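You operate a simulated robot arm through the tools that you are given. There is no shell and no other tool.

You are at the controls of a simulated robot arm. One attempt, no reset.

TASK
Put things in order on the top of the grey bench. At the end: the green cell from the top of the grey bench stands where the orange cover stood; the blue lamp stands where the green cell stood; the grey thin cell from the top of the grey bench stands on top of the small brown carton; the orange cover from the top of the grey bench stands where the grey thin cell stood; whatever was shut is shut again. Leave all else as you found it, and nothing knocked over.

Only the result counts: the job must be done as asked and must still hold three seconds after the hand-in. Knocking over, shifting, dropping, spilling or breaking anything else fails it. Lids that push on must go on centred and level and be pressed home; caps that screw on are set level and turned clockwise until they are tight.

THE ROBOT
A 6-joint arm with a two-finger parallel gripper, fixed in place. Base frame: the origin is at the foot of the arm, x ahead of it, y to its left, z up; the work surface is at about z = 0. Readings come in cm, degrees, newtons and seconds.
With the tool pointing down near the work surface it reaches from about 16 to 42 cm from the base axis. Its first joint turns from -66.0 to 66.0 degrees. Payload 1.57 kg.
Tool frame: the origin (TCP) lies between the finger pads and is the grasp point; the fingertips stand 3 cm ahead of it; z points along the fingers, y is the line along which they close. The gripper opens to 8 cm. The fingers are 1.7 cm wide and 1.2 cm thick; the gripper's body (4 by 8.2 cm) begins 8 cm behind the TCP.
Orientation is told as [roll, pitch, yaw] about the base's x, y, z axes, in that order, counted from this pose: with the fingers straight down and closing along the base's y, the tool's x points along the base's -x, its y along +y and its z along -z.

THE INTERFACE
- The arm moves only by the tool drive_tool. Its arguments are lists of equal length, an entry for each row: "offset": the shift along the tool's x, y, z in units of 400 mm (1.0 is 400 mm), a list of three; "rotation": the turn, a rotation vector about the tool's x, y, z in units of 60 degrees (1.0 is 60 degrees), a list of three; "fingers": the gripper command, from -1 (shut) to 1 (fully open), values between in proportion. In form: {"offset": [[dx, dy, dz], ...], "rotation": [[ax, ay, az], ...], "fingers": [fingers, ...]}. A call has 1 to 20 rows; each row is the pose to reach, as a shift and turn from the pose commanded when the call began, along the tool's axes at that moment. A call with a number of a shift or a turn outside -1 to 1 is refused whole. Each row takes 0.2 s and may step no farther than 5 cm and 8.6 degrees from the row before; otherwise, or with a gripper value out of range, the whole call is refused. A pose out of reach is approached as far as the arm can. The call stops where the force on the tool passes 40 N (or 10 N more than at its start, if that is more) or the arm is blocked; 0.2 s more then pass. The fingers move at their own pace (about 15.3 cm/s each) and stop on an object; they squeeze with about 25 N. The grip force told is the motor's: it shows also when the fingers shut on nothing. Time passes only in rows, and 0.2 s behind the last, so rows that repeat a pose let the fingers close. The reply holds the time, the measured pose of the TCP, the force on the tool along the base axes, the opening and the grip force, in the units named above and with some noise, with the torque about the TCP (base axes, N m) and any sound that the robot's microphone picked up.
- Cameras (640 x 400 px; columns grow to the right, rows downward): "scene" is fixed at [3.8, -34.85, 41.24]; the picture's right is [0.80, -0.61, 0.00], its down [-0.43, -0.56, -0.71] and it looks along [0.43, 0.56, -0.71] (base axes); focal length 233 px, centre (320, 200). "wrist" rides on the gripper at [7.2, -0.7, -12.2] in the tool frame; the picture's right is [0.09, 1.00, 0.00], its down [-0.84, 0.08, -0.54] and it looks along [-0.54, 0.05, 0.84] (tool axes); focal length 238 px, centre (320, 200). There is no depth. A picture from a camera that has moved, and an enlarged one, comes with that camera's place and axes in the base frame and with its lens. The place of the scene camera against the robot may be out by one fixed shift of up to 2.5 cm in any direction.
- get_image(camera): a new picture of that camera. The clock stands still meanwhile.
- enlarge(camera, box): a new picture of the part [left, top, right, bottom] of that camera's present view, enlarged. The clock stands still meanwhile.
- job_done(): hands the job in; it is judged then, once.

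Places have to be worked out from the pictures, the camera data and where the tool is seen. Open the gripper and draw the arm clear of the work before you hand the job in, unless the task says otherwise.

The tools are called after "Request:" as a command line: name --argument value ..., lists and objects as JSON in quotes. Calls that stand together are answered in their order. drive_tool: Moves the arm, as the interface text tells. Its arguments: {"type":"object","properties":{"offset":{"type":"array","items":{"type":"array","items":{"type":"number"}}},"rotation":{"type":"array","items":{"type":"array","items":{"type":"number"}}},"fingers":{"type":"array","items":{"type":"number"}}},"required":["offset","rotation","fingers"]} The other tools are called the same way: get_image (camera) takes a picture; enlarge (camera, box) takes an enlarged picture of a part of a camera's view; job_done () hands the job in.

At the start:

```text
time: 0.0
position: [29.36, -12.22, 23.11]
tcp_rot: [0.1, -0.1, 0.0]
wrist_force: [-0.1, 0.2, 0.4]
torque: [0.01, 0.02, -0.01]
gripper_width: 8.01
grasp_force: 0.0
```

scene: 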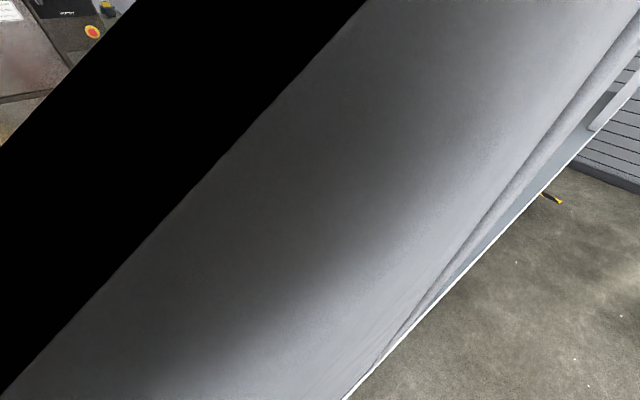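
wrist: 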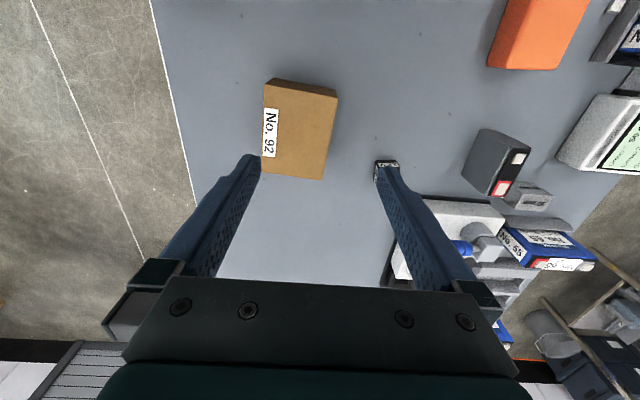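

The scene camera is blocked by the arm at present. I take fresh pictures first to see the layout.

Request:
get_image --camera "scene"

Request:
get_image --camera "wrist"

```text
taken
```

scene: 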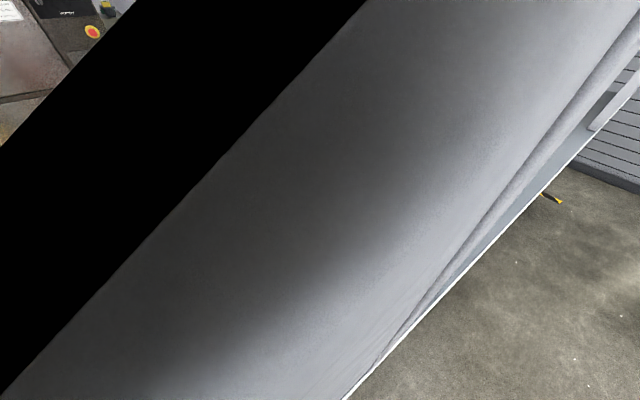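

```text
taken
camera wrist: at [22.21, -12.72, 35.32], right [-0.09, 1.0, 0.0], down [0.84, 0.08, 0.54], along [0.54, 0.05, -0.84], focal length 238 px, centre (320, 200)
```

wrist: 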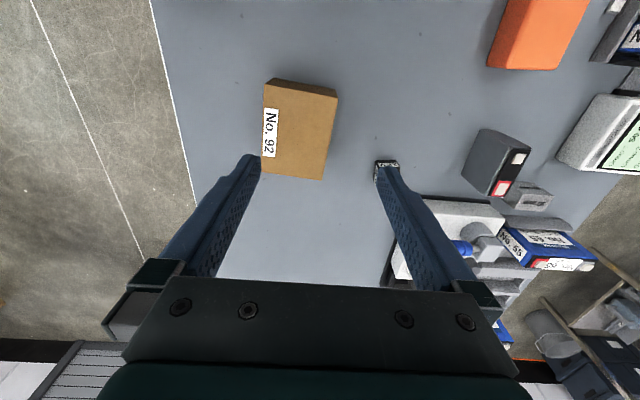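

The work lies to the arm's left (+y). I raise the tool a little and shift it +y to see more and to uncover the scene camera.

Request:
drive_tool --offset '[[0, 0, -0.1], [0, 0.1, -0.1], [0, 0.2, -0.1], [0, 0.3, -0.1]]' --rotation '[[0, 0, 0], [0, 0, 0], [0, 0, 0], [0, 0, 0]]' --fingers '[1, 1, 1, 1]'

Request:
get_image --camera "scene"

Request:
get_image --camera "wrist"

```text
time: 1.0
position: [29.32, -0.3, 27.15]
tcp_rot: [0.0, -0.1, -0.2]
wrist_force: [0.6, 0.0, -0.4]
torque: [-0.02, -0.01, 0.04]
gripper_width: 8.0
grasp_force: 0.1
out of reach, approached as far as the arm can: row 1
```

```text
taken
```

scene: 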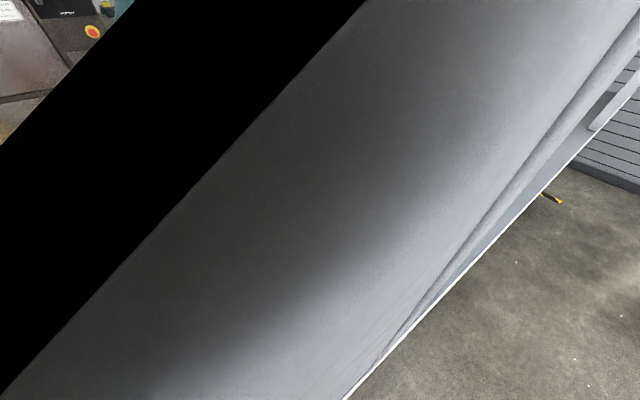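

```text
taken
camera wrist: at [22.21, -0.75, 39.36], right [-0.09, 1.0, 0.0], down [0.84, 0.08, 0.54], along [0.54, 0.05, -0.84], focal length 238 px, centre (320, 200)
```

wrist: 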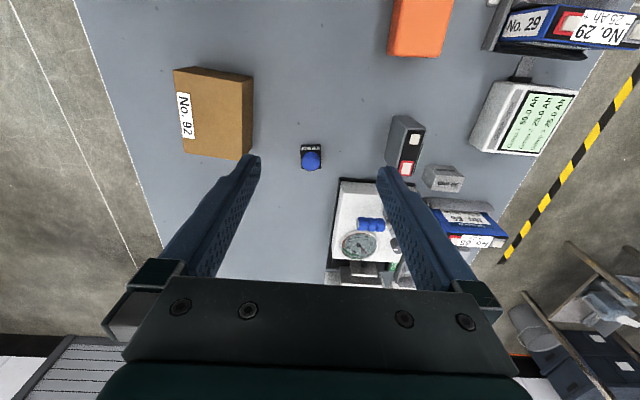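

The scene camera stays hidden by something fixed, so I rely on the wrist camera. I move further left and nearer to the base to look for the green cell and the rest.

Request:
drive_tool --offset '[[0, 0.1, 0], [0.1, 0.2, 0], [0.2, 0.3, 0], [0.2, 0.35, 0]]' --rotation '[[0, 0, 0], [0, 0, 0], [0, 0, 0], [0, 0, 0]]' --fingers '[1, 1, 1, 1]'

Request:
get_image --camera "wrist"

Request:
get_image --camera "scene"

```text
refused: row 2 steps farther than a row can; nothing moved
```

```text
taken
camera wrist: at [22.21, -0.75, 39.36], right [-0.09, 1.0, 0.0], down [0.84, 0.08, 0.54], along [0.54, 0.05, -0.84], focal length 238 px, centre (320, 200)
```

wrist: 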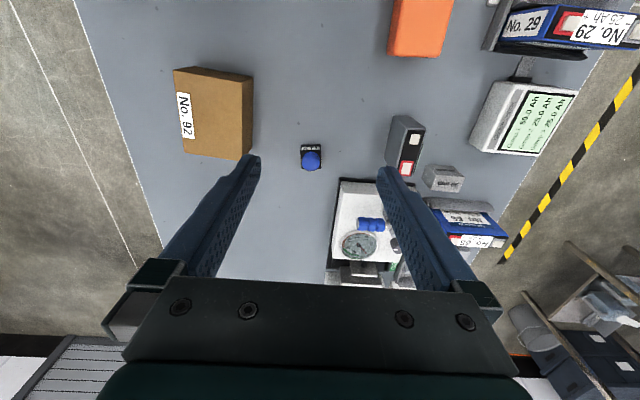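

```text
taken
```

scene: 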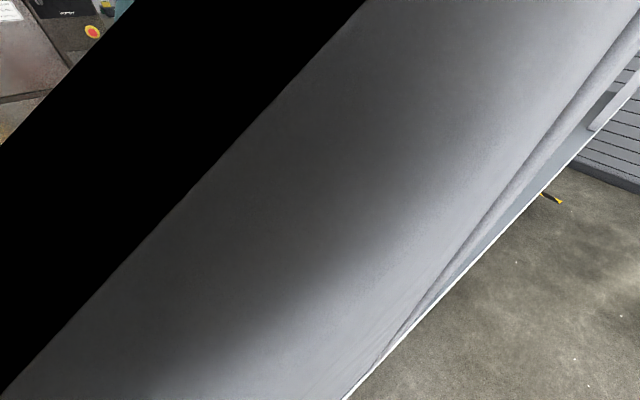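

The step was slightly too long; I repeat the move with smaller steps.

Request:
drive_tool --offset '[[0, 0.1, 0], [0.08, 0.18, 0], [0.16, 0.26, 0], [0.2, 0.35, 0]]' --rotation '[[0, 0, 0], [0, 0, 0], [0, 0, 0], [0, 0, 0]]' --fingers '[1, 1, 1, 1]'

Request:
get_image --camera "wrist"

```text
time: 2.0
position: [21.34, 13.71, 26.92]
tcp_rot: [0.0, 0.1, -0.1]
wrist_force: [0.2, 0.2, -0.7]
torque: [-0.03, 0.0, 0.02]
gripper_width: 8.01
grasp_force: 0.0
```

```text
taken
camera wrist: at [14.18, 13.33, 39.22], right [-0.09, 1.0, 0.0], down [0.84, 0.08, 0.54], along [0.54, 0.05, -0.84], focal length 238 px, centre (320, 200)
```

wrist: 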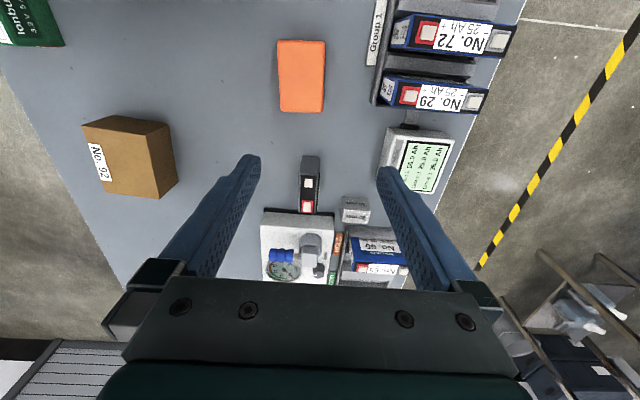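

I see a green carton at top left, a rack "Group 1", a device with a green screen, a box with a gauge. I enlarge several parts.

Request:
enlarge --camera "wrist" --box '[240, 140, 420, 300]'

Request:
enlarge --camera "wrist" --box '[260, 0, 520, 160]'

Request:
enlarge --camera "wrist" --box '[0, 0, 260, 210]'

```text
2.50 times, centred on (330, 220) of wrist
camera zoom: at [14.18, 13.33, 39.22], right [-0.09, 1.0, 0.0], down [0.84, 0.08, 0.54], along [0.54, 0.05, -0.84], focal length 596 px, centre (295, 150)
```

zoom: 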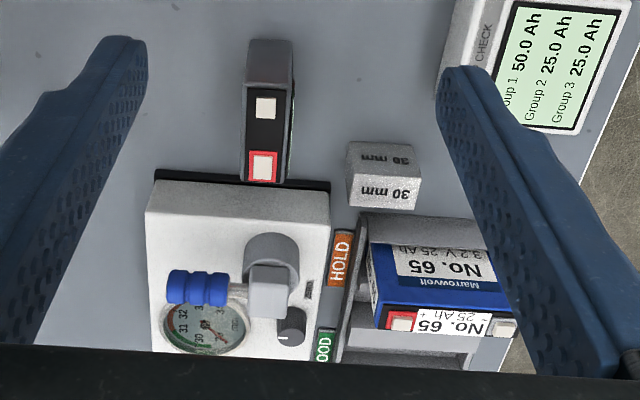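

```text
2.46 times, centred on (390, 80) of wrist
camera zoom: at [14.18, 13.33, 39.22], right [-0.09, 1.0, 0.0], down [0.84, 0.08, 0.54], along [0.54, 0.05, -0.84], focal length 587 px, centre (148, 495)
```

zoom: 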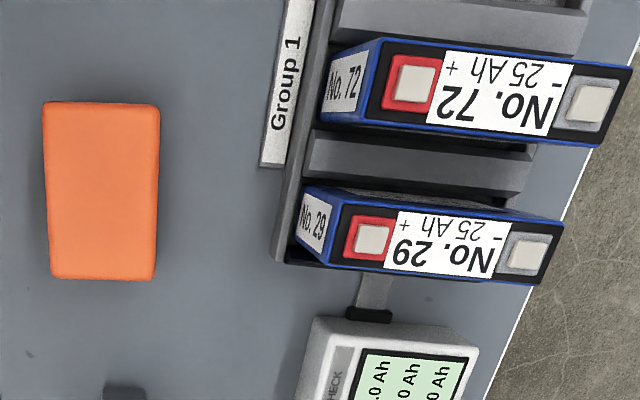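

```text
1.90 times, centred on (130, 105) of wrist
camera zoom: at [14.18, 13.33, 39.22], right [-0.09, 1.0, 0.0], down [0.84, 0.08, 0.54], along [0.54, 0.05, -0.84], focal length 454 px, centre (682, 381)
```

zoom: 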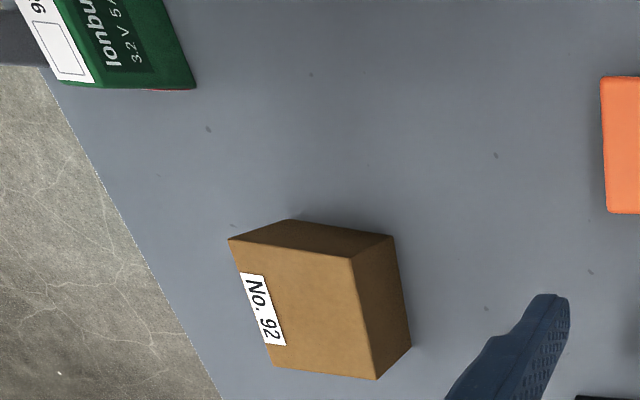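

The green cell seems to stand at the top left (small x, negative y). I swing the tool out to the arm's right with a yaw of about -55° so the wrist camera looks down on it.

Request:
drive_tool --offset '[[-0.0915, -0.0678, 0], [-0.1615, -0.1678, 0], [-0.2115, -0.2778, 0], [-0.2265, -0.3953, 0], [-0.214, -0.5128, 0], [-0.179, -0.6253, 0], [-0.129, -0.7328, 0], [-0.0665, -0.8328, 0], [0.0035, -0.9228, 0], [0.0735, -0.9928, 0]]' --rotation '[[0, 0, 0.0917], [0, 0, 0.183], [0, 0, 0.275], [0, 0, 0.367], [0, 0, 0.458], [0, 0, 0.55], [0, 0, 0.642], [0, 0, 0.733], [0, 0, 0.825], [0, 0, 0.917]]' --fingers '[1, 1, 1, 1, 1, 1, 1, 1, 1, 1]'

Request:
get_image --camera "wrist"

Request:
get_image --camera "scene"

```text
time: 4.2
position: [19.53, -24.99, 25.82]
tcp_rot: [-0.2, 2.0, -52.3]
wrist_force: [-0.5, 0.7, 0.7]
torque: [0.01, 0.01, -0.01]
gripper_width: 8.01
grasp_force: 0.1
out of reach, approached as far as the arm can: row 10
```

```text
taken
camera wrist: at [14.91, -19.71, 38.31], right [0.73, 0.68, 0.0], down [0.59, -0.63, 0.51], along [0.35, -0.37, -0.86], focal length 238 px, centre (320, 200)
```

wrist: 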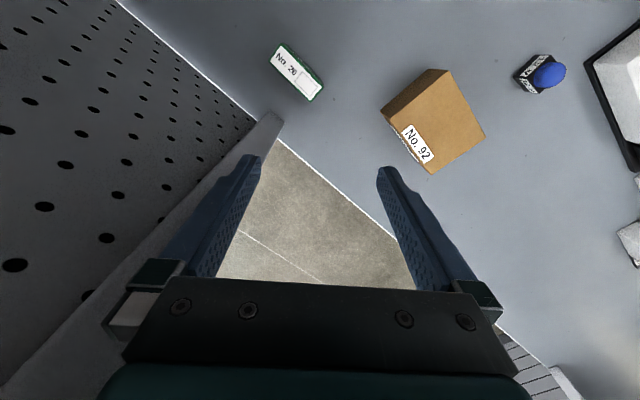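

```text
taken
```

scene: 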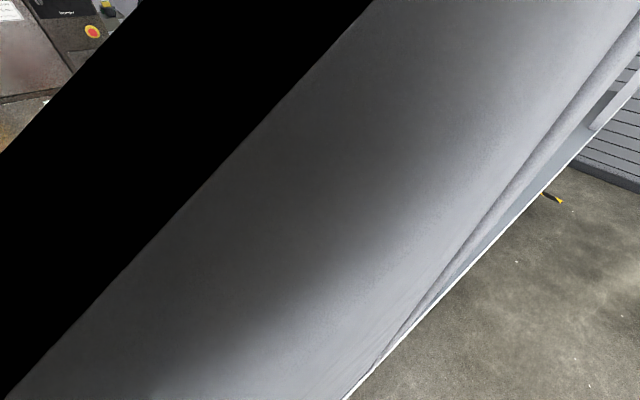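

A perforated panel stands at the bench edge near y≈-29 (x<15); the green cell "No. 26?" stands near (14,-22). I enlarge to get the cell, carton and lamp corners.

Request:
enlarge --camera "wrist" --box '[240, 20, 360, 120]'

Request:
enlarge --camera "wrist" --box '[370, 40, 580, 190]'

```text
4.00 times, centred on (300, 70) of wrist
camera zoom: at [14.91, -19.71, 38.31], right [0.73, 0.68, 0.0], down [0.59, -0.63, 0.51], along [0.35, -0.37, -0.86], focal length 953 px, centre (400, 720)
```

zoom: 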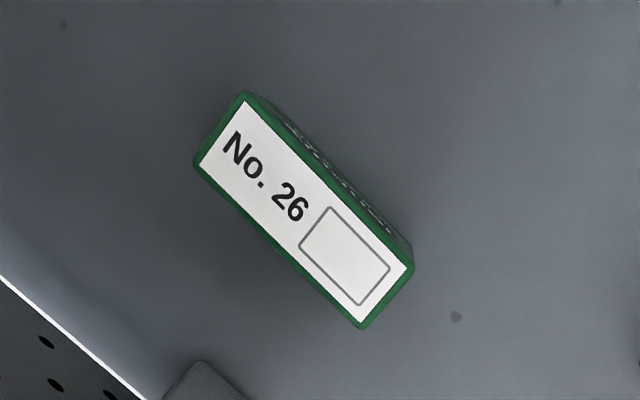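

```text
2.67 times, centred on (475, 115) of wrist
camera zoom: at [14.91, -19.71, 38.31], right [0.73, 0.68, 0.0], down [0.59, -0.63, 0.51], along [0.35, -0.37, -0.86], focal length 636 px, centre (-93, 427)
```

zoom: 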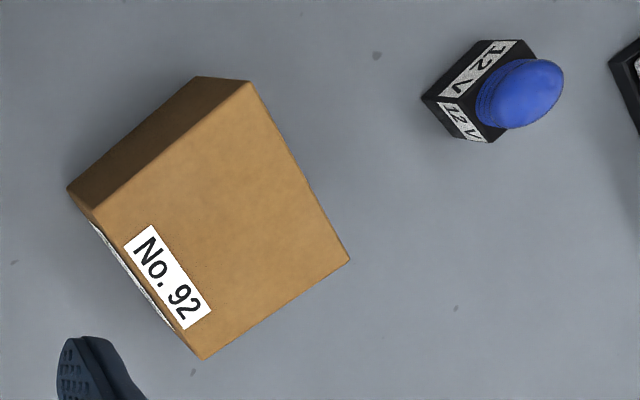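

Estimates so far: green cell at about (14, -22.6), 2.3 cm thick along y and 7 tall; carton centred near (31.9, -14.7), top about z = 6.3; lamp near (38, -0.7). I swing back to yaw 0 over the middle of the bench for closer views.

Request:
drive_tool --offset '[[0.0172, 0.0975, 0], [0.0507, 0.2065, 0], [0.0967, 0.3151, 0], [0.156, 0.4178, 0], [0.2281, 0.511, 0], [0.3172, 0.5887, 0], [0.4099, 0.6567, 0], [0.4918, 0.7141, 0]]' --rotation '[[0, 0, -0.115], [0, 0, -0.23], [0, 0, -0.344], [0, 0, -0.458], [0, 0, -0.573], [0, 0, -0.688], [0, 0, -0.802], [0, 0, -0.917]]' --fingers '[1, 1, 1, 1, 1, 1, 1, 1]'

Request:
get_image --camera "wrist"

```text
time: 6.0
position: [30.52, 6.81, 26.67]
tcp_rot: [-0.1, -0.1, 0.0]
wrist_force: [-0.3, 0.1, -0.2]
torque: [0.0, 0.01, 0.01]
gripper_width: 8.03
grasp_force: 0.1
```

```text
taken
camera wrist: at [23.29, 6.31, 38.96], right [-0.09, 1.0, 0.0], down [0.84, 0.08, 0.54], along [0.54, 0.05, -0.84], focal length 238 px, centre (320, 200)
```

wrist: 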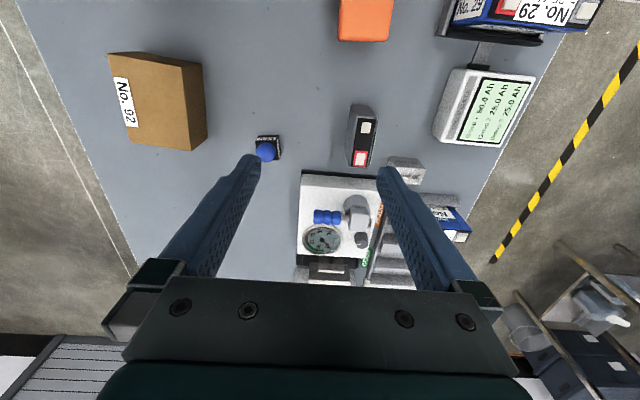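

Back at yaw 0. I enlarge the grey thin cell with the gauge box, and the lamp.

Request:
enlarge --camera "wrist" --box '[290, 90, 440, 190]'

Request:
enlarge --camera "wrist" --box '[220, 110, 320, 180]'

Request:
enlarge --camera "wrist" --box '[280, 160, 480, 290]'

```text
4.00 times, centred on (365, 140) of wrist
camera zoom: at [23.29, 6.31, 38.96], right [-0.09, 1.0, 0.0], down [0.84, 0.08, 0.54], along [0.54, 0.05, -0.84], focal length 953 px, centre (140, 440)
```

zoom: 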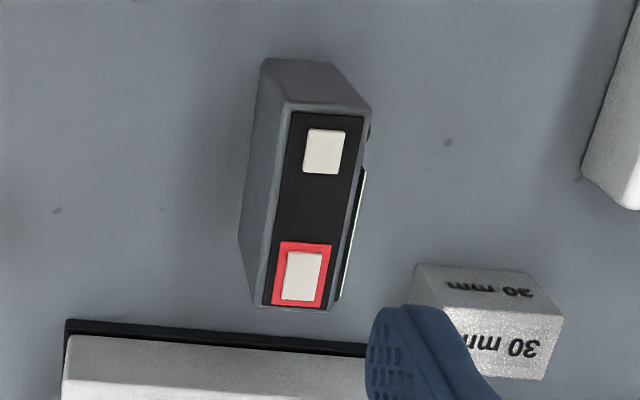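

```text
5.71 times, centred on (270, 145) of wrist
camera zoom: at [23.29, 6.31, 38.96], right [-0.09, 1.0, 0.0], down [0.84, 0.08, 0.54], along [0.54, 0.05, -0.84], focal length 1362 px, centre (606, 514)
```

zoom: 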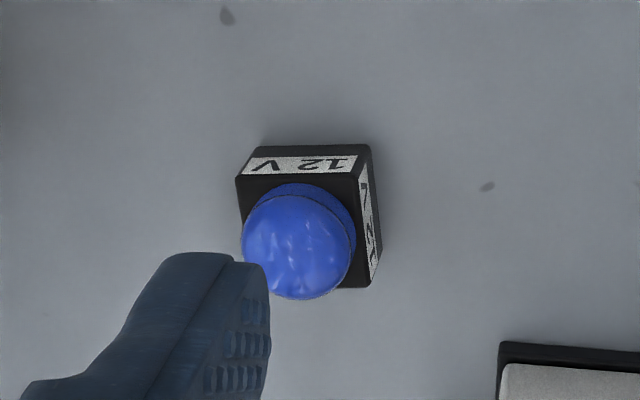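

```text
3.08 times, centred on (380, 225) of wrist
camera zoom: at [23.29, 6.31, 38.96], right [-0.09, 1.0, 0.0], down [0.84, 0.08, 0.54], along [0.54, 0.05, -0.84], focal length 733 px, centre (135, 123)
```

zoom: 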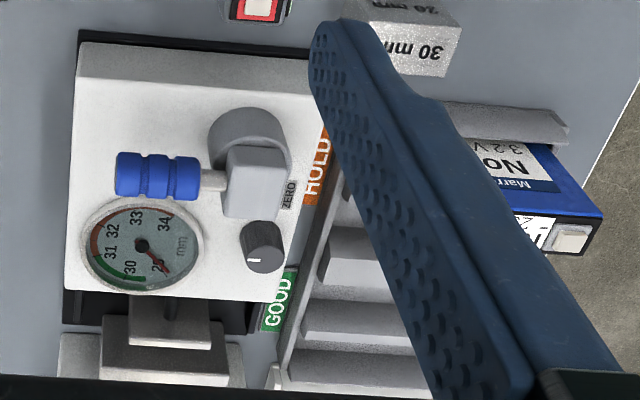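

Grey thin cell: x 30.5–37.7, y 11.85–14.7, about 6.7 tall, axis aligned, with something on its +y side to be checked; lamp base about 3.3 cm square at (38.0,-0.9), yaw ≈ +6°. Next I go over to view the orange cover from a lower height.

Request:
drive_tool --offset '[[0.08, 0.07, 0], [0.16, 0.13, 0.04], [0.18, 0.14, 0.12]]' --rotation '[[0, 0, 0], [0, 0, 0], [0, 0, 0]]' --fingers '[1, 1, 1]'

Request:
get_image --camera "wrist"

Request:
enlarge --camera "wrist" --box '[200, 0, 440, 150]'

```text
time: 6.8
position: [23.14, 12.38, 22.0]
tcp_rot: [0.0, 0.0, 0.0]
wrist_force: [0.3, -0.5, 0.1]
torque: [0.02, 0.0, 0.01]
gripper_width: 7.99
grasp_force: 0.1
```

```text
taken
camera wrist: at [15.95, 11.89, 34.29], right [-0.09, 1.0, 0.0], down [0.84, 0.08, 0.54], along [0.54, 0.05, -0.84], focal length 238 px, centre (320, 200)
```

wrist: 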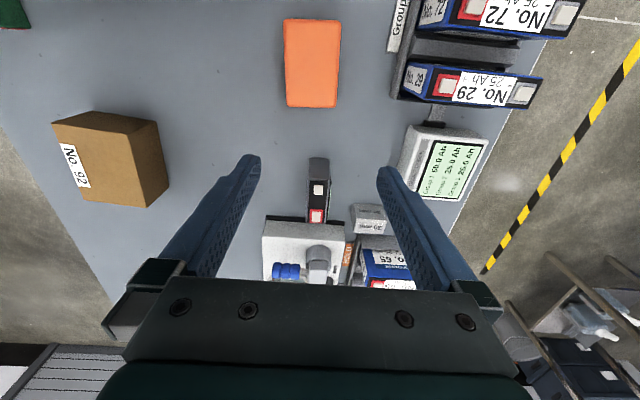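

```text
2.67 times, centred on (320, 75) of wrist
camera zoom: at [15.95, 11.89, 34.29], right [-0.09, 1.0, 0.0], down [0.84, 0.08, 0.54], along [0.54, 0.05, -0.84], focal length 636 px, centre (320, 533)
```

zoom: 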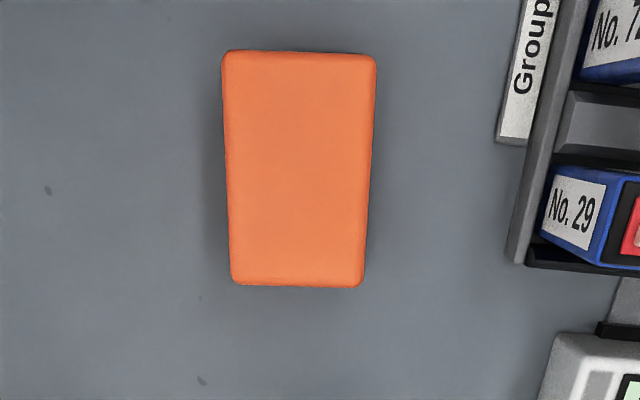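

The cover's top is about 5.7 × 8.2 cm with a yaw near +4.4°, centred near (17.9, 11.1). I shift to -y to see its side and get its height.

Request:
drive_tool --offset '[[0, -0.12, 0], [0, -0.24, 0], [0.02, -0.36, 0]]' --rotation '[[0, 0, 0], [0, 0, 0], [0, 0, 0]]' --fingers '[1, 1, 1]'

Request:
get_image --camera "wrist"

Request:
enlarge --camera "wrist" --box '[380, 0, 540, 130]'

```text
time: 7.6
position: [22.42, -2.19, 22.18]
tcp_rot: [0.0, 0.0, 0.0]
wrist_force: [-0.2, -0.2, -0.1]
torque: [0.0, 0.02, 0.0]
gripper_width: 8.01
grasp_force: 0.1
```

```text
taken
camera wrist: at [15.17, -2.62, 34.3], right [-0.09, 1.0, 0.0], down [0.84, 0.08, 0.54], along [0.54, 0.05, -0.84], focal length 238 px, centre (320, 200)
```

wrist: 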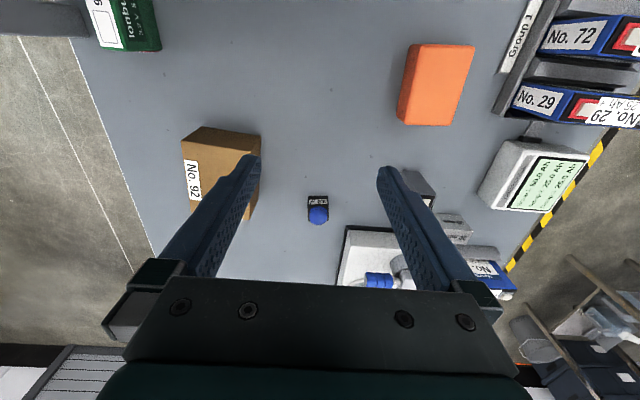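

```text
3.08 times, centred on (460, 65) of wrist
camera zoom: at [15.17, -2.62, 34.3], right [-0.09, 1.0, 0.0], down [0.84, 0.08, 0.54], along [0.54, 0.05, -0.84], focal length 733 px, centre (-111, 615)
```

zoom: 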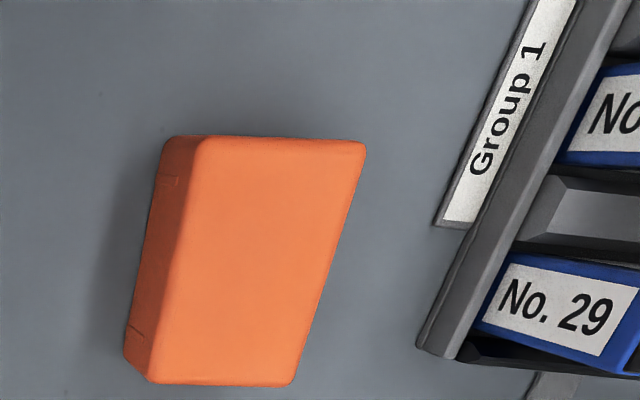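

The cover is about 4 cm tall, and free all around. Now I go above the grey thin cell to check its sides before gripping it.

Request:
drive_tool --offset '[[-0.0585, 0.0775, 0], [-0.117, 0.155, 0], [-0.1755, 0.2325, 0], [-0.234, 0.31, 0], [-0.2925, 0.3875, 0]]' --rotation '[[0, 0, 0], [0, 0, 0], [0, 0, 0], [0, 0, 0], [0, 0, 0]]' --fingers '[1, 1, 1, 1, 1]'

Request:
get_image --camera "wrist"

Request:
enlarge --camera "wrist" --box '[240, 50, 400, 160]'

```text
time: 8.8
position: [33.36, 12.54, 21.77]
tcp_rot: [-0.2, 0.2, -0.2]
wrist_force: [-0.4, 0.4, 0.5]
torque: [0.01, 0.04, 0.01]
gripper_width: 8.0
grasp_force: 0.0
out of reach, approached as far as the arm can: row 5
```

```text
taken
camera wrist: at [26.34, 12.17, 34.13], right [-0.09, 1.0, 0.0], down [0.84, 0.08, 0.54], along [0.54, 0.05, -0.84], focal length 238 px, centre (320, 200)
```

wrist: 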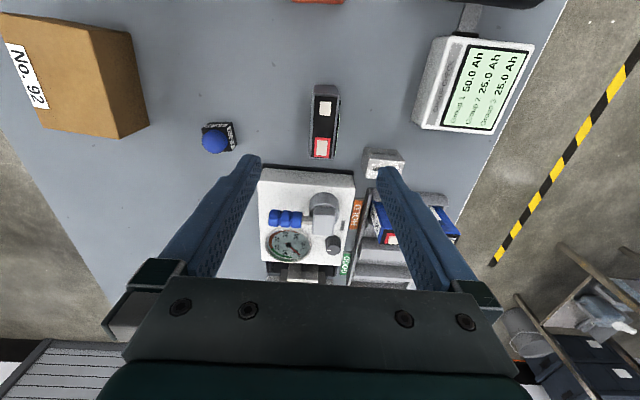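

```text
3.64 times, centred on (320, 105) of wrist
camera zoom: at [26.34, 12.17, 34.13], right [-0.09, 1.0, 0.0], down [0.84, 0.08, 0.54], along [0.54, 0.05, -0.84], focal length 867 px, centre (320, 546)
```

zoom: 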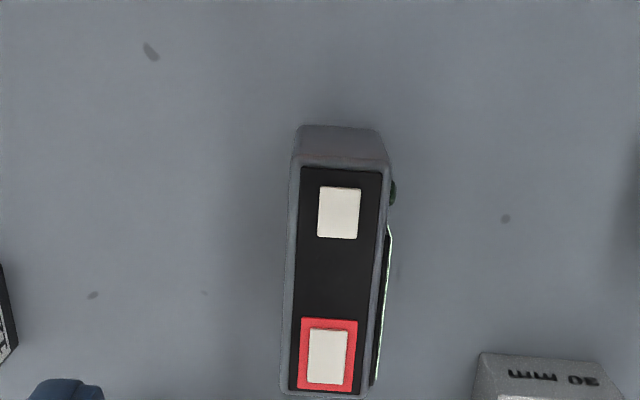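

The cell's +y face bears something flat with a bright edge and a small dark knob. I swing round to look at that face from the +y side before deciding how to grip.

Request:
drive_tool --offset '[[0.0342, 0.028, 0], [0.0683, 0.056, 0], [0.1025, 0.084, 0], [0.1367, 0.112, 0], [0.171, 0.14, 0], [0.205, 0.1675, 0]]' --rotation '[[0, 0, 0.125], [0, 0, 0.25], [0, 0, 0.375], [0, 0, 0.5], [0, 0, 0.625], [0, 0, 0.75]]' --fingers '[1, 1, 1, 1, 1, 1]'

Request:
get_image --camera "wrist"

Request:
enlarge --camera "wrist" --box '[220, 60, 400, 180]'

```text
time: 10.2
position: [25.18, 19.33, 21.96]
tcp_rot: [0.0, 0.1, -45.2]
wrist_force: [-1.1, 0.5, 0.4]
torque: [-0.02, -0.05, 0.02]
gripper_width: 7.98
grasp_force: 0.0
```

```text
taken
camera wrist: at [19.72, 24.17, 34.19], right [0.64, 0.77, 0.0], down [0.64, -0.54, 0.54], along [0.42, -0.35, -0.84], focal length 238 px, centre (320, 200)
```

wrist: 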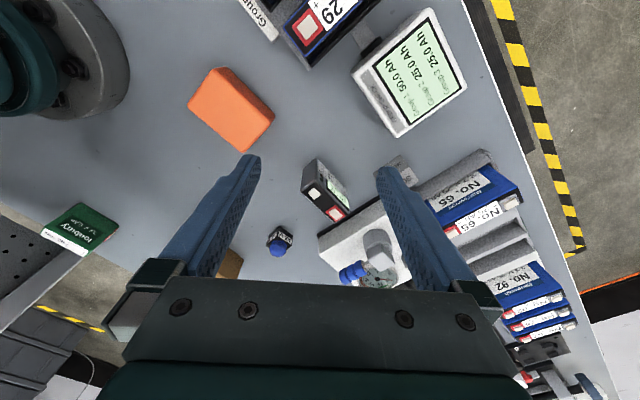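

```text
3.33 times, centred on (310, 120) of wrist
camera zoom: at [19.72, 24.17, 34.19], right [0.64, 0.77, 0.0], down [0.64, -0.54, 0.54], along [0.42, -0.35, -0.84], focal length 794 px, centre (353, 467)
```

zoom: 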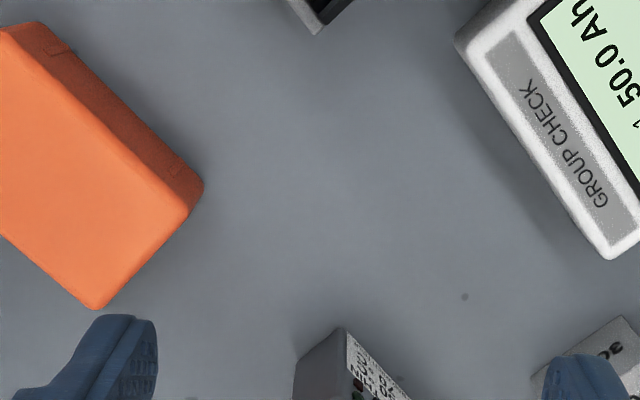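

I zoom in on the thin cell's +y face, the rack at right and the green cell.

Request:
enlarge --camera "wrist" --box '[280, 140, 380, 230]'

Request:
enlarge --camera "wrist" --box '[400, 130, 620, 400]'

Request:
enlarge --camera "wrist" --box '[0, 180, 160, 300]'

```text
4.44 times, centred on (330, 185) of wrist
camera zoom: at [19.72, 24.17, 34.19], right [0.64, 0.77, 0.0], down [0.64, -0.54, 0.54], along [0.42, -0.35, -0.84], focal length 1059 px, centre (276, 267)
```

zoom: 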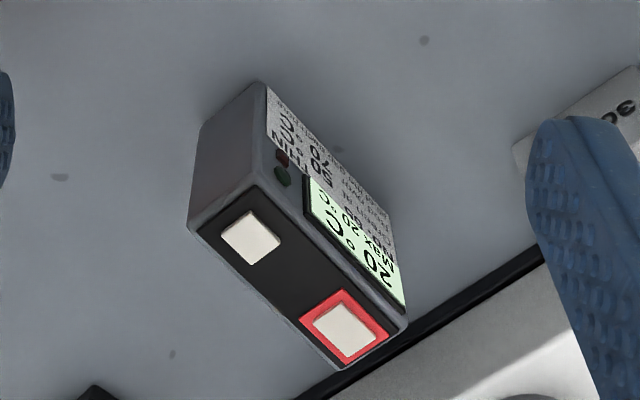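

```text
1.48 times, centred on (510, 265) of wrist
camera zoom: at [19.72, 24.17, 34.19], right [0.64, 0.77, 0.0], down [0.64, -0.54, 0.54], along [0.42, -0.35, -0.84], focal length 353 px, centre (38, 104)
```

zoom: 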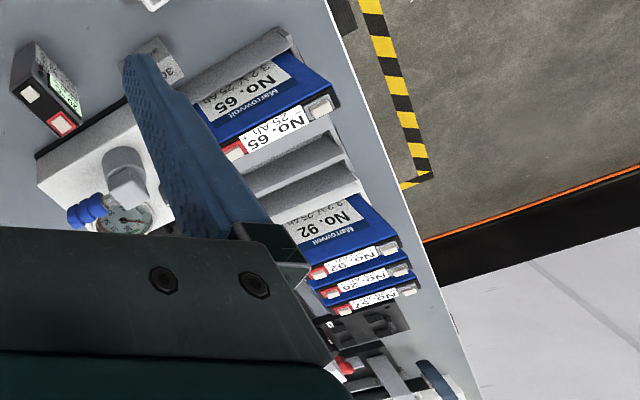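

```text
3.33 times, centred on (80, 240) of wrist
camera zoom: at [19.72, 24.17, 34.19], right [0.64, 0.77, 0.0], down [0.64, -0.54, 0.54], along [0.42, -0.35, -0.84], focal length 794 px, centre (1120, 67)
```

zoom: 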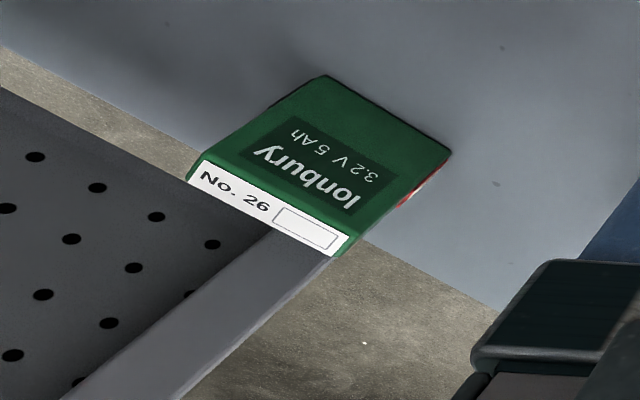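

Request:
enlarge --camera "wrist" --box '[312, 152, 376, 216]'

```text
6.25 times, centred on (344, 184) of wrist
camera zoom: at [19.72, 24.17, 34.19], right [0.64, 0.77, 0.0], down [0.64, -0.54, 0.54], along [0.42, -0.35, -0.84], focal length 1490 px, centre (170, 300)
```

zoom: 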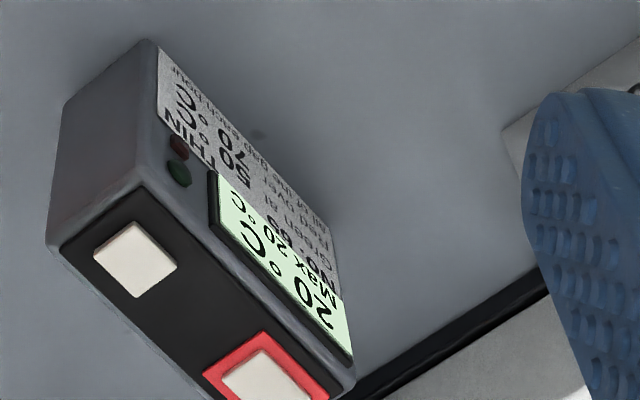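

The face carries a temperature display (20 °C) and a notice. I go lower to read the notice before touching the cell.

Request:
drive_tool --offset '[[-0.04, 0.009, 0.11], [-0.081, 0.018, 0.22]]' --rotation '[[0, 0, 0], [0, 0, 0]]' --fingers '[1, 1]'

Request:
get_image --camera "wrist"

Request:
enlarge --camera "wrist" --box '[290, 120, 410, 220]'

```text
time: 10.8
position: [28.06, 17.48, 13.27]
tcp_rot: [0.1, 0.0, -45.0]
wrist_force: [0.4, -0.2, -0.3]
torque: [0.0, 0.03, 0.02]
gripper_width: 8.01
grasp_force: 0.1
```

```text
taken
camera wrist: at [22.57, 22.37, 25.4], right [0.64, 0.77, 0.0], down [0.65, -0.54, 0.54], along [0.42, -0.35, -0.84], focal length 238 px, centre (320, 200)
```

wrist: 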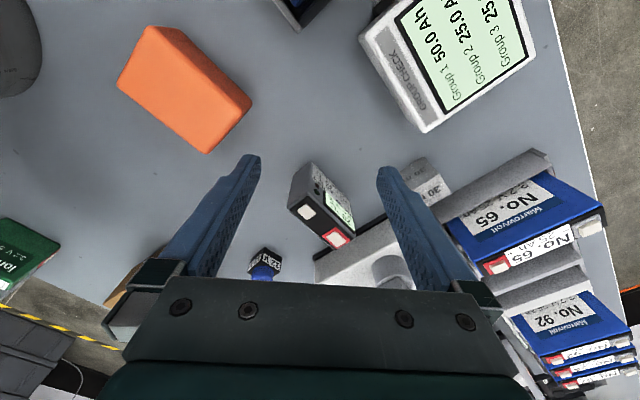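

```text
4.00 times, centred on (350, 170) of wrist
camera zoom: at [22.57, 22.37, 25.4], right [0.64, 0.77, 0.0], down [0.65, -0.54, 0.54], along [0.42, -0.35, -0.84], focal length 953 px, centre (200, 320)
```

zoom: 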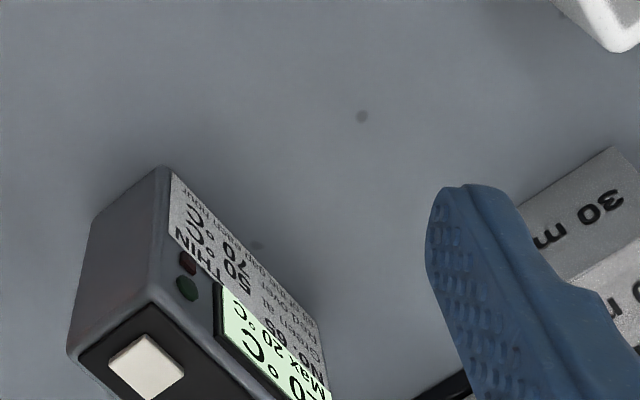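

Request:
enlarge --camera "wrist" --box '[322, 158, 362, 218]'

Request:
enlarge --camera "wrist" --box '[330, 160, 362, 200]'

```text
6.67 times, centred on (342, 188) of wrist
camera zoom: at [22.57, 22.37, 25.4], right [0.64, 0.77, 0.0], down [0.65, -0.54, 0.54], along [0.42, -0.35, -0.84], focal length 1589 px, centre (173, 280)
```

zoom: 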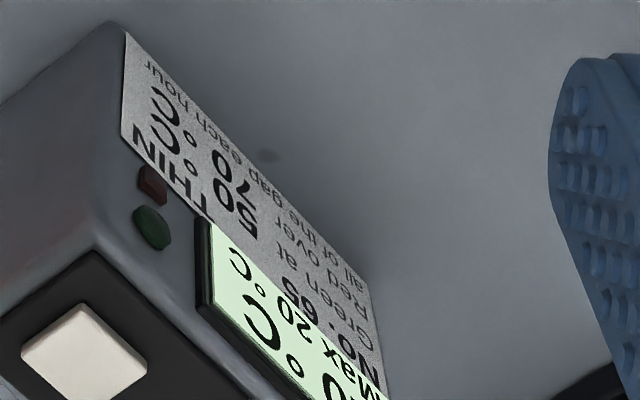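

```text
10.00 times, centred on (346, 180) of wrist
camera zoom: at [22.57, 22.37, 25.4], right [0.64, 0.77, 0.0], down [0.65, -0.54, 0.54], along [0.42, -0.35, -0.84], focal length 2384 px, centre (60, 400)
```

zoom: 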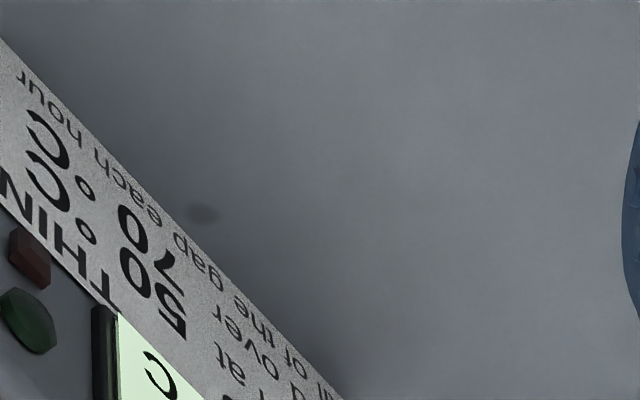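

The notice is just the cell's label (No. 69, THIN), so this is the grey thin cell. I rise a little, turn back to yaw 0 and centre over it at about (34.1, 13.3).

Request:
drive_tool --offset '[[-0.03, 0.005, -0.0675], [-0.06, 0.011, -0.0675], [-0.09, 0.017, -0.0675], [-0.12, 0.022, -0.0675], [-0.15, 0.028, -0.0675], [-0.181, 0.033, -0.0675], [-0.181, 0.033, -0.0675]]' --rotation '[[0, 0, -0.125], [0, 0, -0.25], [0, 0, -0.375], [0, 0, -0.5], [0, 0, -0.625], [0, 0, -0.75], [0, 0, -0.75]]' --fingers '[1, 1, 1, 1, 1, 1, 1]'

Request:
get_image --camera "wrist"

Request:
enlarge --camera "wrist" --box '[240, 70, 400, 220]'

```text
time: 12.4
position: [33.95, 13.39, 15.86]
tcp_rot: [0.0, 0.0, 0.1]
wrist_force: [-0.1, -0.6, -0.3]
torque: [0.02, 0.01, 0.01]
gripper_width: 8.03
grasp_force: 0.0
```

```text
taken
camera wrist: at [26.96, 12.91, 28.08], right [-0.09, 1.0, 0.0], down [0.84, 0.08, 0.54], along [0.54, 0.05, -0.84], focal length 238 px, centre (320, 200)
```

wrist: 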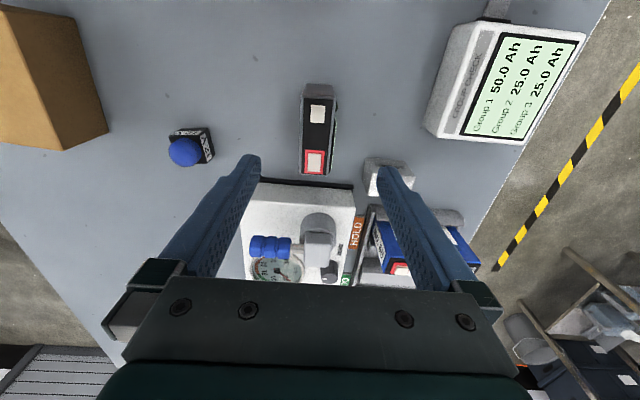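

```text
2.67 times, centred on (320, 145) of wrist
camera zoom: at [26.96, 12.91, 28.08], right [-0.09, 1.0, 0.0], down [0.84, 0.08, 0.54], along [0.54, 0.05, -0.84], focal length 636 px, centre (320, 347)
```

zoom: 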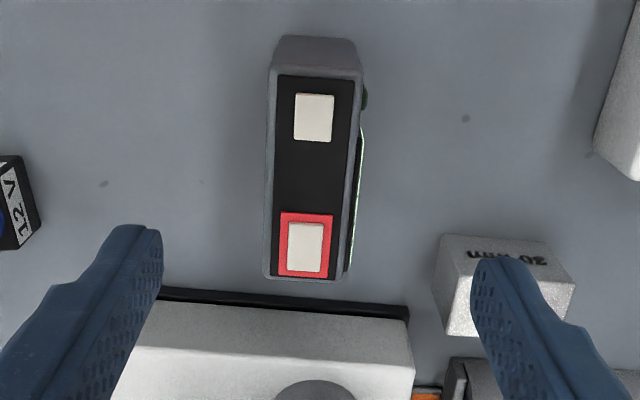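

The cell sits centred between the open fingers, sides clear. I lower to TCP z ≈ 5 (tips at 2 cm).

Request:
drive_tool --offset '[[-0.002, 0, 0.09], [-0.004, 0, 0.18], [-0.004, 0, 0.25], [-0.004, 0, 0.27]]' --rotation '[[0, 0, 0], [0, 0, 0], [0, 0, 0], [0, 0, 0]]' --fingers '[1, 1, 1, 1]'

Request:
get_image --camera "wrist"

```text
time: 13.4
position: [34.34, 13.34, 5.03]
tcp_rot: [0.1, 0.0, 0.0]
wrist_force: [-0.4, -0.2, 0.7]
torque: [0.04, 0.02, -0.01]
gripper_width: 8.0
grasp_force: 0.0
```

```text
taken
camera wrist: at [27.13, 12.88, 17.25], right [-0.09, 1.0, 0.0], down [0.84, 0.08, 0.54], along [0.54, 0.05, -0.84], focal length 238 px, centre (320, 200)
```

wrist: 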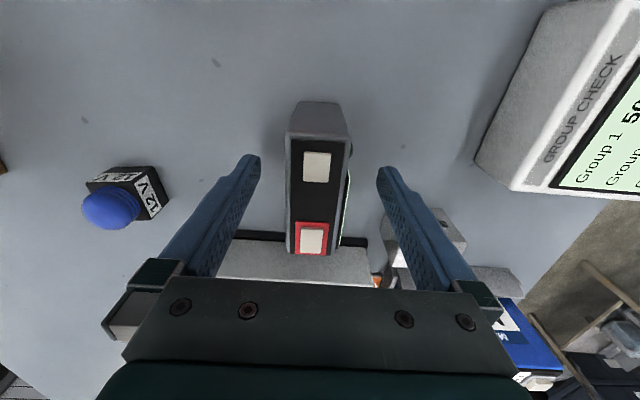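

Fingers straddle the cell properly. I close on it.

Request:
drive_tool --offset '[[0, 0, 0], [0, 0, 0], [0, 0, 0], [0, 0, 0]]' --rotation '[[0, 0, 0], [0, 0, 0], [0, 0, 0], [0, 0, 0]]' --fingers '[0, -0.3, -1, -1]'

Request:
get_image --camera "wrist"

```text
time: 14.4
position: [34.21, 13.2, 5.01]
tcp_rot: [0.0, 0.0, 0.1]
wrist_force: [0.2, 1.0, -0.4]
torque: [0.01, -0.02, -0.03]
gripper_width: 3.01
grasp_force: 25.3
```

```text
taken
camera wrist: at [27.12, 12.89, 17.29], right [-0.09, 1.0, 0.0], down [0.84, 0.08, 0.54], along [0.54, 0.05, -0.84], focal length 238 px, centre (320, 200)
```

wrist: 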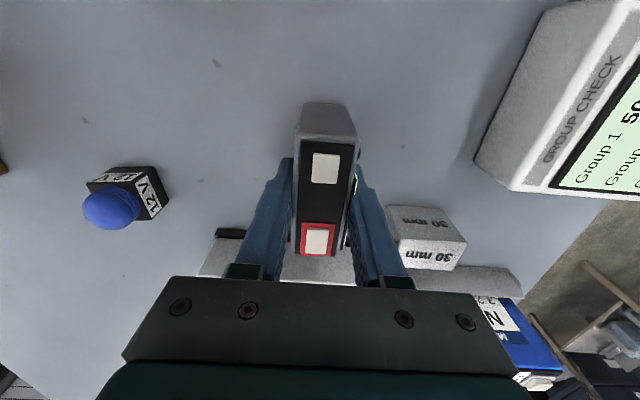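

Gripped at 3.0 cm with 25 N; the cell got centred in the hand. I note it stood at about (34.1, 13.0) in the tool's frame (the camera fixes seem offset by about +0.27 along tool y). Now I lift it straight up.

Request:
drive_tool --offset '[[0, 0, -0.02], [0, 0, -0.1], [0, 0, -0.2], [0, 0, -0.3], [0, 0, -0.3]]' --rotation '[[0, 0, 0], [0, 0, 0], [0, 0, 0], [0, 0, 0], [0, 0, 0]]' --fingers '[-1, -1, -1, -1, -1]'

Request:
get_image --camera "wrist"

```text
time: 15.6
position: [34.27, 13.42, 17.19]
tcp_rot: [0.0, 0.0, 0.1]
wrist_force: [-0.6, -0.6, -2.7]
torque: [0.02, 0.0, -0.02]
gripper_width: 2.99
grasp_force: 25.4
```

```text
taken
camera wrist: at [27.05, 12.94, 29.38], right [-0.09, 1.0, 0.0], down [0.84, 0.08, 0.54], along [0.54, 0.05, -0.84], focal length 238 px, centre (320, 200)
```

wrist: 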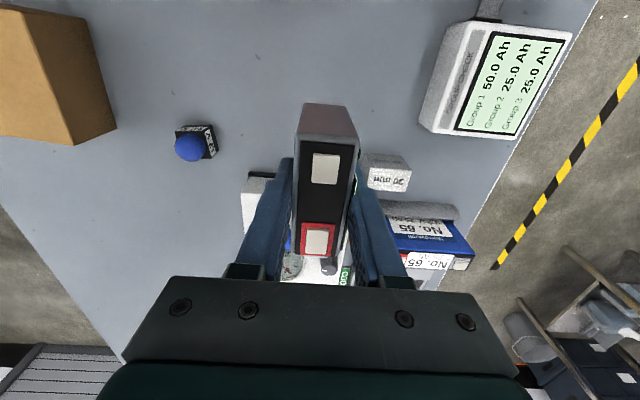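

Lifted cleanly (about 0.25 kg). I carry it across to above the carton.

Request:
drive_tool --offset '[[0.009, -0.1, 0], [0.018, -0.2, 0], [0.027, -0.3, 0], [0.036, -0.4, 0], [0.045, -0.5, 0], [0.054, -0.6, 0], [0.0635, -0.703, 0], [0.0635, -0.703, 0]]' --rotation '[[0, 0, 0], [0, 0, 0], [0, 0, 0], [0, 0, 0], [0, 0, 0], [0, 0, 0], [0, 0, 0], [0, 0, 0]]' --fingers '[-1, -1, -1, -1, -1, -1, -1, -1]'

Request:
get_image --camera "wrist"

```text
time: 17.4
position: [31.52, -14.77, 17.1]
tcp_rot: [0.0, 0.0, 0.0]
wrist_force: [0.3, 1.2, -3.8]
torque: [0.03, 0.0, 0.03]
gripper_width: 2.98
grasp_force: 25.0
```

```text
taken
camera wrist: at [24.51, -15.22, 29.33], right [-0.09, 1.0, 0.0], down [0.84, 0.08, 0.54], along [0.54, 0.05, -0.84], focal length 238 px, centre (320, 200)
```

wrist: 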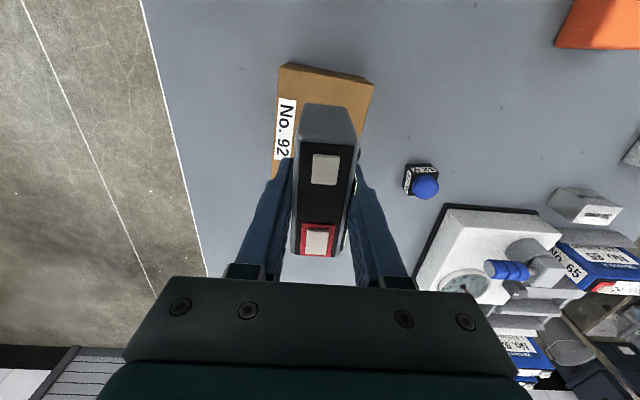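

The carton shows behind the held cell; I enlarge to check the alignment over it.

Request:
enlarge --camera "wrist" --box '[250, 40, 400, 190]'

```text
2.67 times, centred on (325, 115) of wrist
camera zoom: at [24.51, -15.22, 29.33], right [-0.09, 1.0, 0.0], down [0.84, 0.08, 0.54], along [0.54, 0.05, -0.84], focal length 636 px, centre (307, 427)
```

zoom: 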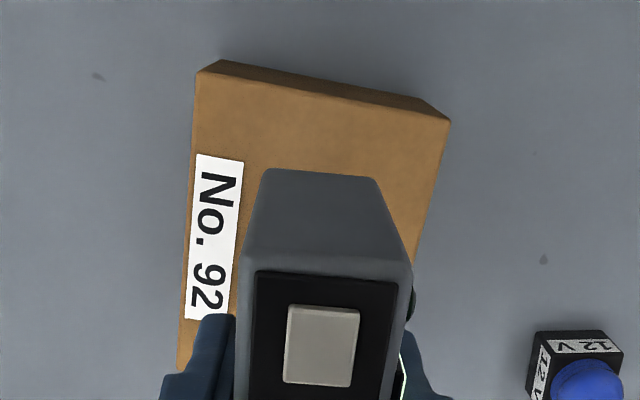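

The cell hangs about over the carton's middle; carton centre I put at (31.7, -15.0). I nudge +0.4 x, -0.2 y and lower to just above the top.

Request:
drive_tool --offset '[[-0.01, -0.005, 0.0], [-0.01, -0.005, 0.06], [-0.01, -0.005, 0.12], [-0.01, -0.005, 0.125]]' --rotation '[[0, 0, 0], [0, 0, 0], [0, 0, 0], [0, 0, 0]]' --fingers '[-1, -1, -1, -1]'

Request:
enlarge --camera "wrist" --box '[220, 20, 420, 220]'

```text
time: 18.4
position: [32.11, -14.9, 12.13]
tcp_rot: [0.0, 0.0, 0.0]
wrist_force: [-0.9, 0.4, -2.8]
torque: [-0.01, -0.02, 0.05]
gripper_width: 2.98
grasp_force: 25.2
```

```text
2.00 times, centred on (320, 120) of wrist
camera zoom: at [24.97, -15.38, 24.29], right [-0.09, 1.0, 0.0], down [0.84, 0.08, 0.54], along [0.54, 0.05, -0.84], focal length 477 px, centre (320, 360)
```

zoom: 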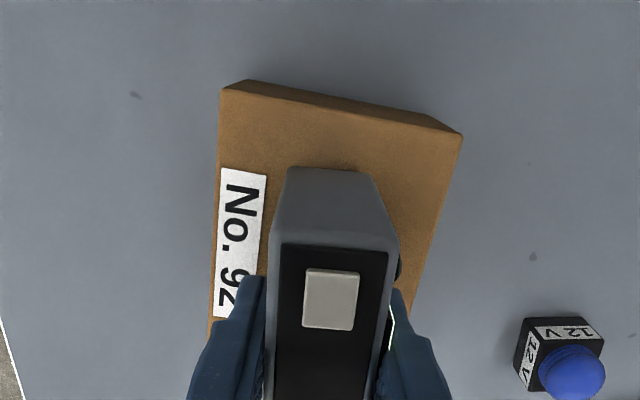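

Looks centred. I lower in small steps, watching the force.

Request:
drive_tool --offset '[[0, 0, 0.005], [0, 0, 0.01], [0, 0, 0.0125], [0, 0, 0.0125]]' --rotation '[[0, 0, 0], [0, 0, 0], [0, 0, 0], [0, 0, 0]]' --fingers '[-1, -1, -1, -1]'

```text
time: 19.4
position: [32.09, -14.92, 11.54]
tcp_rot: [0.1, 0.1, 0.0]
wrist_force: [0.1, 0.0, -2.7]
torque: [0.02, -0.01, -0.03]
gripper_width: 2.99
grasp_force: 24.5
```

No contact yet. I go on in 1 mm steps.

Request:
drive_tool --offset '[[0, 0, 0.0025], [0, 0, 0.005], [0, 0, 0.005]]' --rotation '[[0, 0, 0], [0, 0, 0], [0, 0, 0]]' --fingers '[-1, -1, -1]'

```text
time: 20.2
position: [32.04, -14.91, 11.39]
tcp_rot: [0.0, 0.0, 0.1]
wrist_force: [0.2, 0.3, -3.8]
torque: [0.01, 0.01, 0.01]
gripper_width: 2.95
grasp_force: 24.9
```

Request:
drive_tool --offset '[[0, 0, 0.0025], [0, 0, 0.005], [0, 0, 0.005]]' --rotation '[[0, 0, 0], [0, 0, 0], [0, 0, 0]]' --fingers '[-1, -1, -1]'

Request:
enlarge --camera "wrist" --box '[220, 20, 420, 220]'

```text
time: 21.0
position: [32.16, -14.93, 11.24]
tcp_rot: [-0.1, -0.2, 0.0]
wrist_force: [-2.9, 3.4, 19.0]
torque: [0.27, 0.44, -0.02]
gripper_width: 2.99
grasp_force: 25.2
```

```text
2.00 times, centred on (320, 120) of wrist
camera zoom: at [24.93, -15.41, 23.44], right [-0.09, 1.0, 0.0], down [0.84, 0.08, 0.54], along [0.54, 0.05, -0.84], focal length 477 px, centre (320, 360)
```

zoom: 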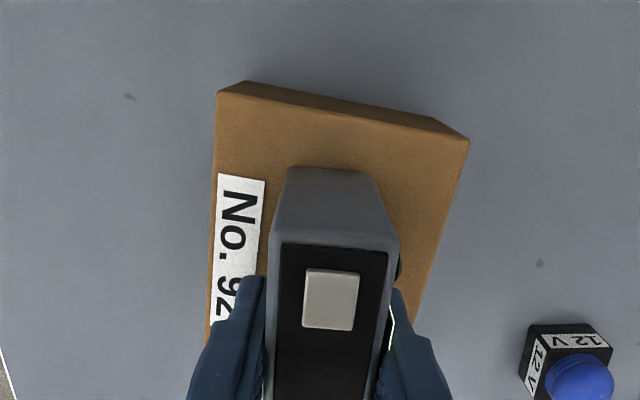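

Contact: 19 N upward. I ease off about 1 mm, then open the fingers.

Request:
drive_tool --offset '[[0, 0, -0.002], [0, 0, -0.002], [0, 0, -0.002]]' --rotation '[[0, 0, 0], [0, 0, 0], [0, 0, 0]]' --fingers '[-1, -1, -1]'

```text
time: 21.8
position: [32.09, -15.01, 11.12]
tcp_rot: [0.0, -0.1, 0.0]
wrist_force: [-0.3, 3.5, 10.3]
torque: [0.18, -0.13, -0.02]
gripper_width: 2.95
grasp_force: 25.0
```

Request:
drive_tool --offset '[[0, 0, -0.002], [0, 0, -0.002], [0, 0, -0.002], [0, 0, -0.002]]' --rotation '[[0, 0, 0], [0, 0, 0], [0, 0, 0], [0, 0, 0]]' --fingers '[-1, -1, 0.1, 0.3]'

Request:
enlarge --camera "wrist" --box '[200, 20, 440, 220]'

```text
time: 22.8
position: [32.05, -14.81, 11.34]
tcp_rot: [0.0, 0.0, 0.0]
wrist_force: [0.4, -0.1, 0.4]
torque: [-0.03, -0.01, 0.0]
gripper_width: 5.19
grasp_force: 0.0
```

```text
2.00 times, centred on (320, 120) of wrist
camera zoom: at [24.95, -15.43, 23.53], right [-0.09, 1.0, 0.0], down [0.84, 0.08, 0.54], along [0.54, 0.05, -0.84], focal length 477 px, centre (320, 360)
```

zoom: 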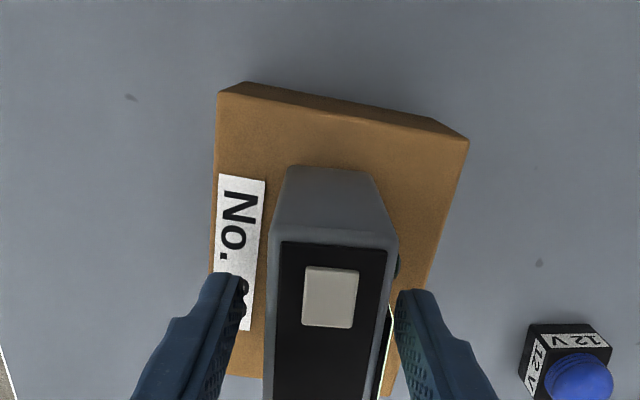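

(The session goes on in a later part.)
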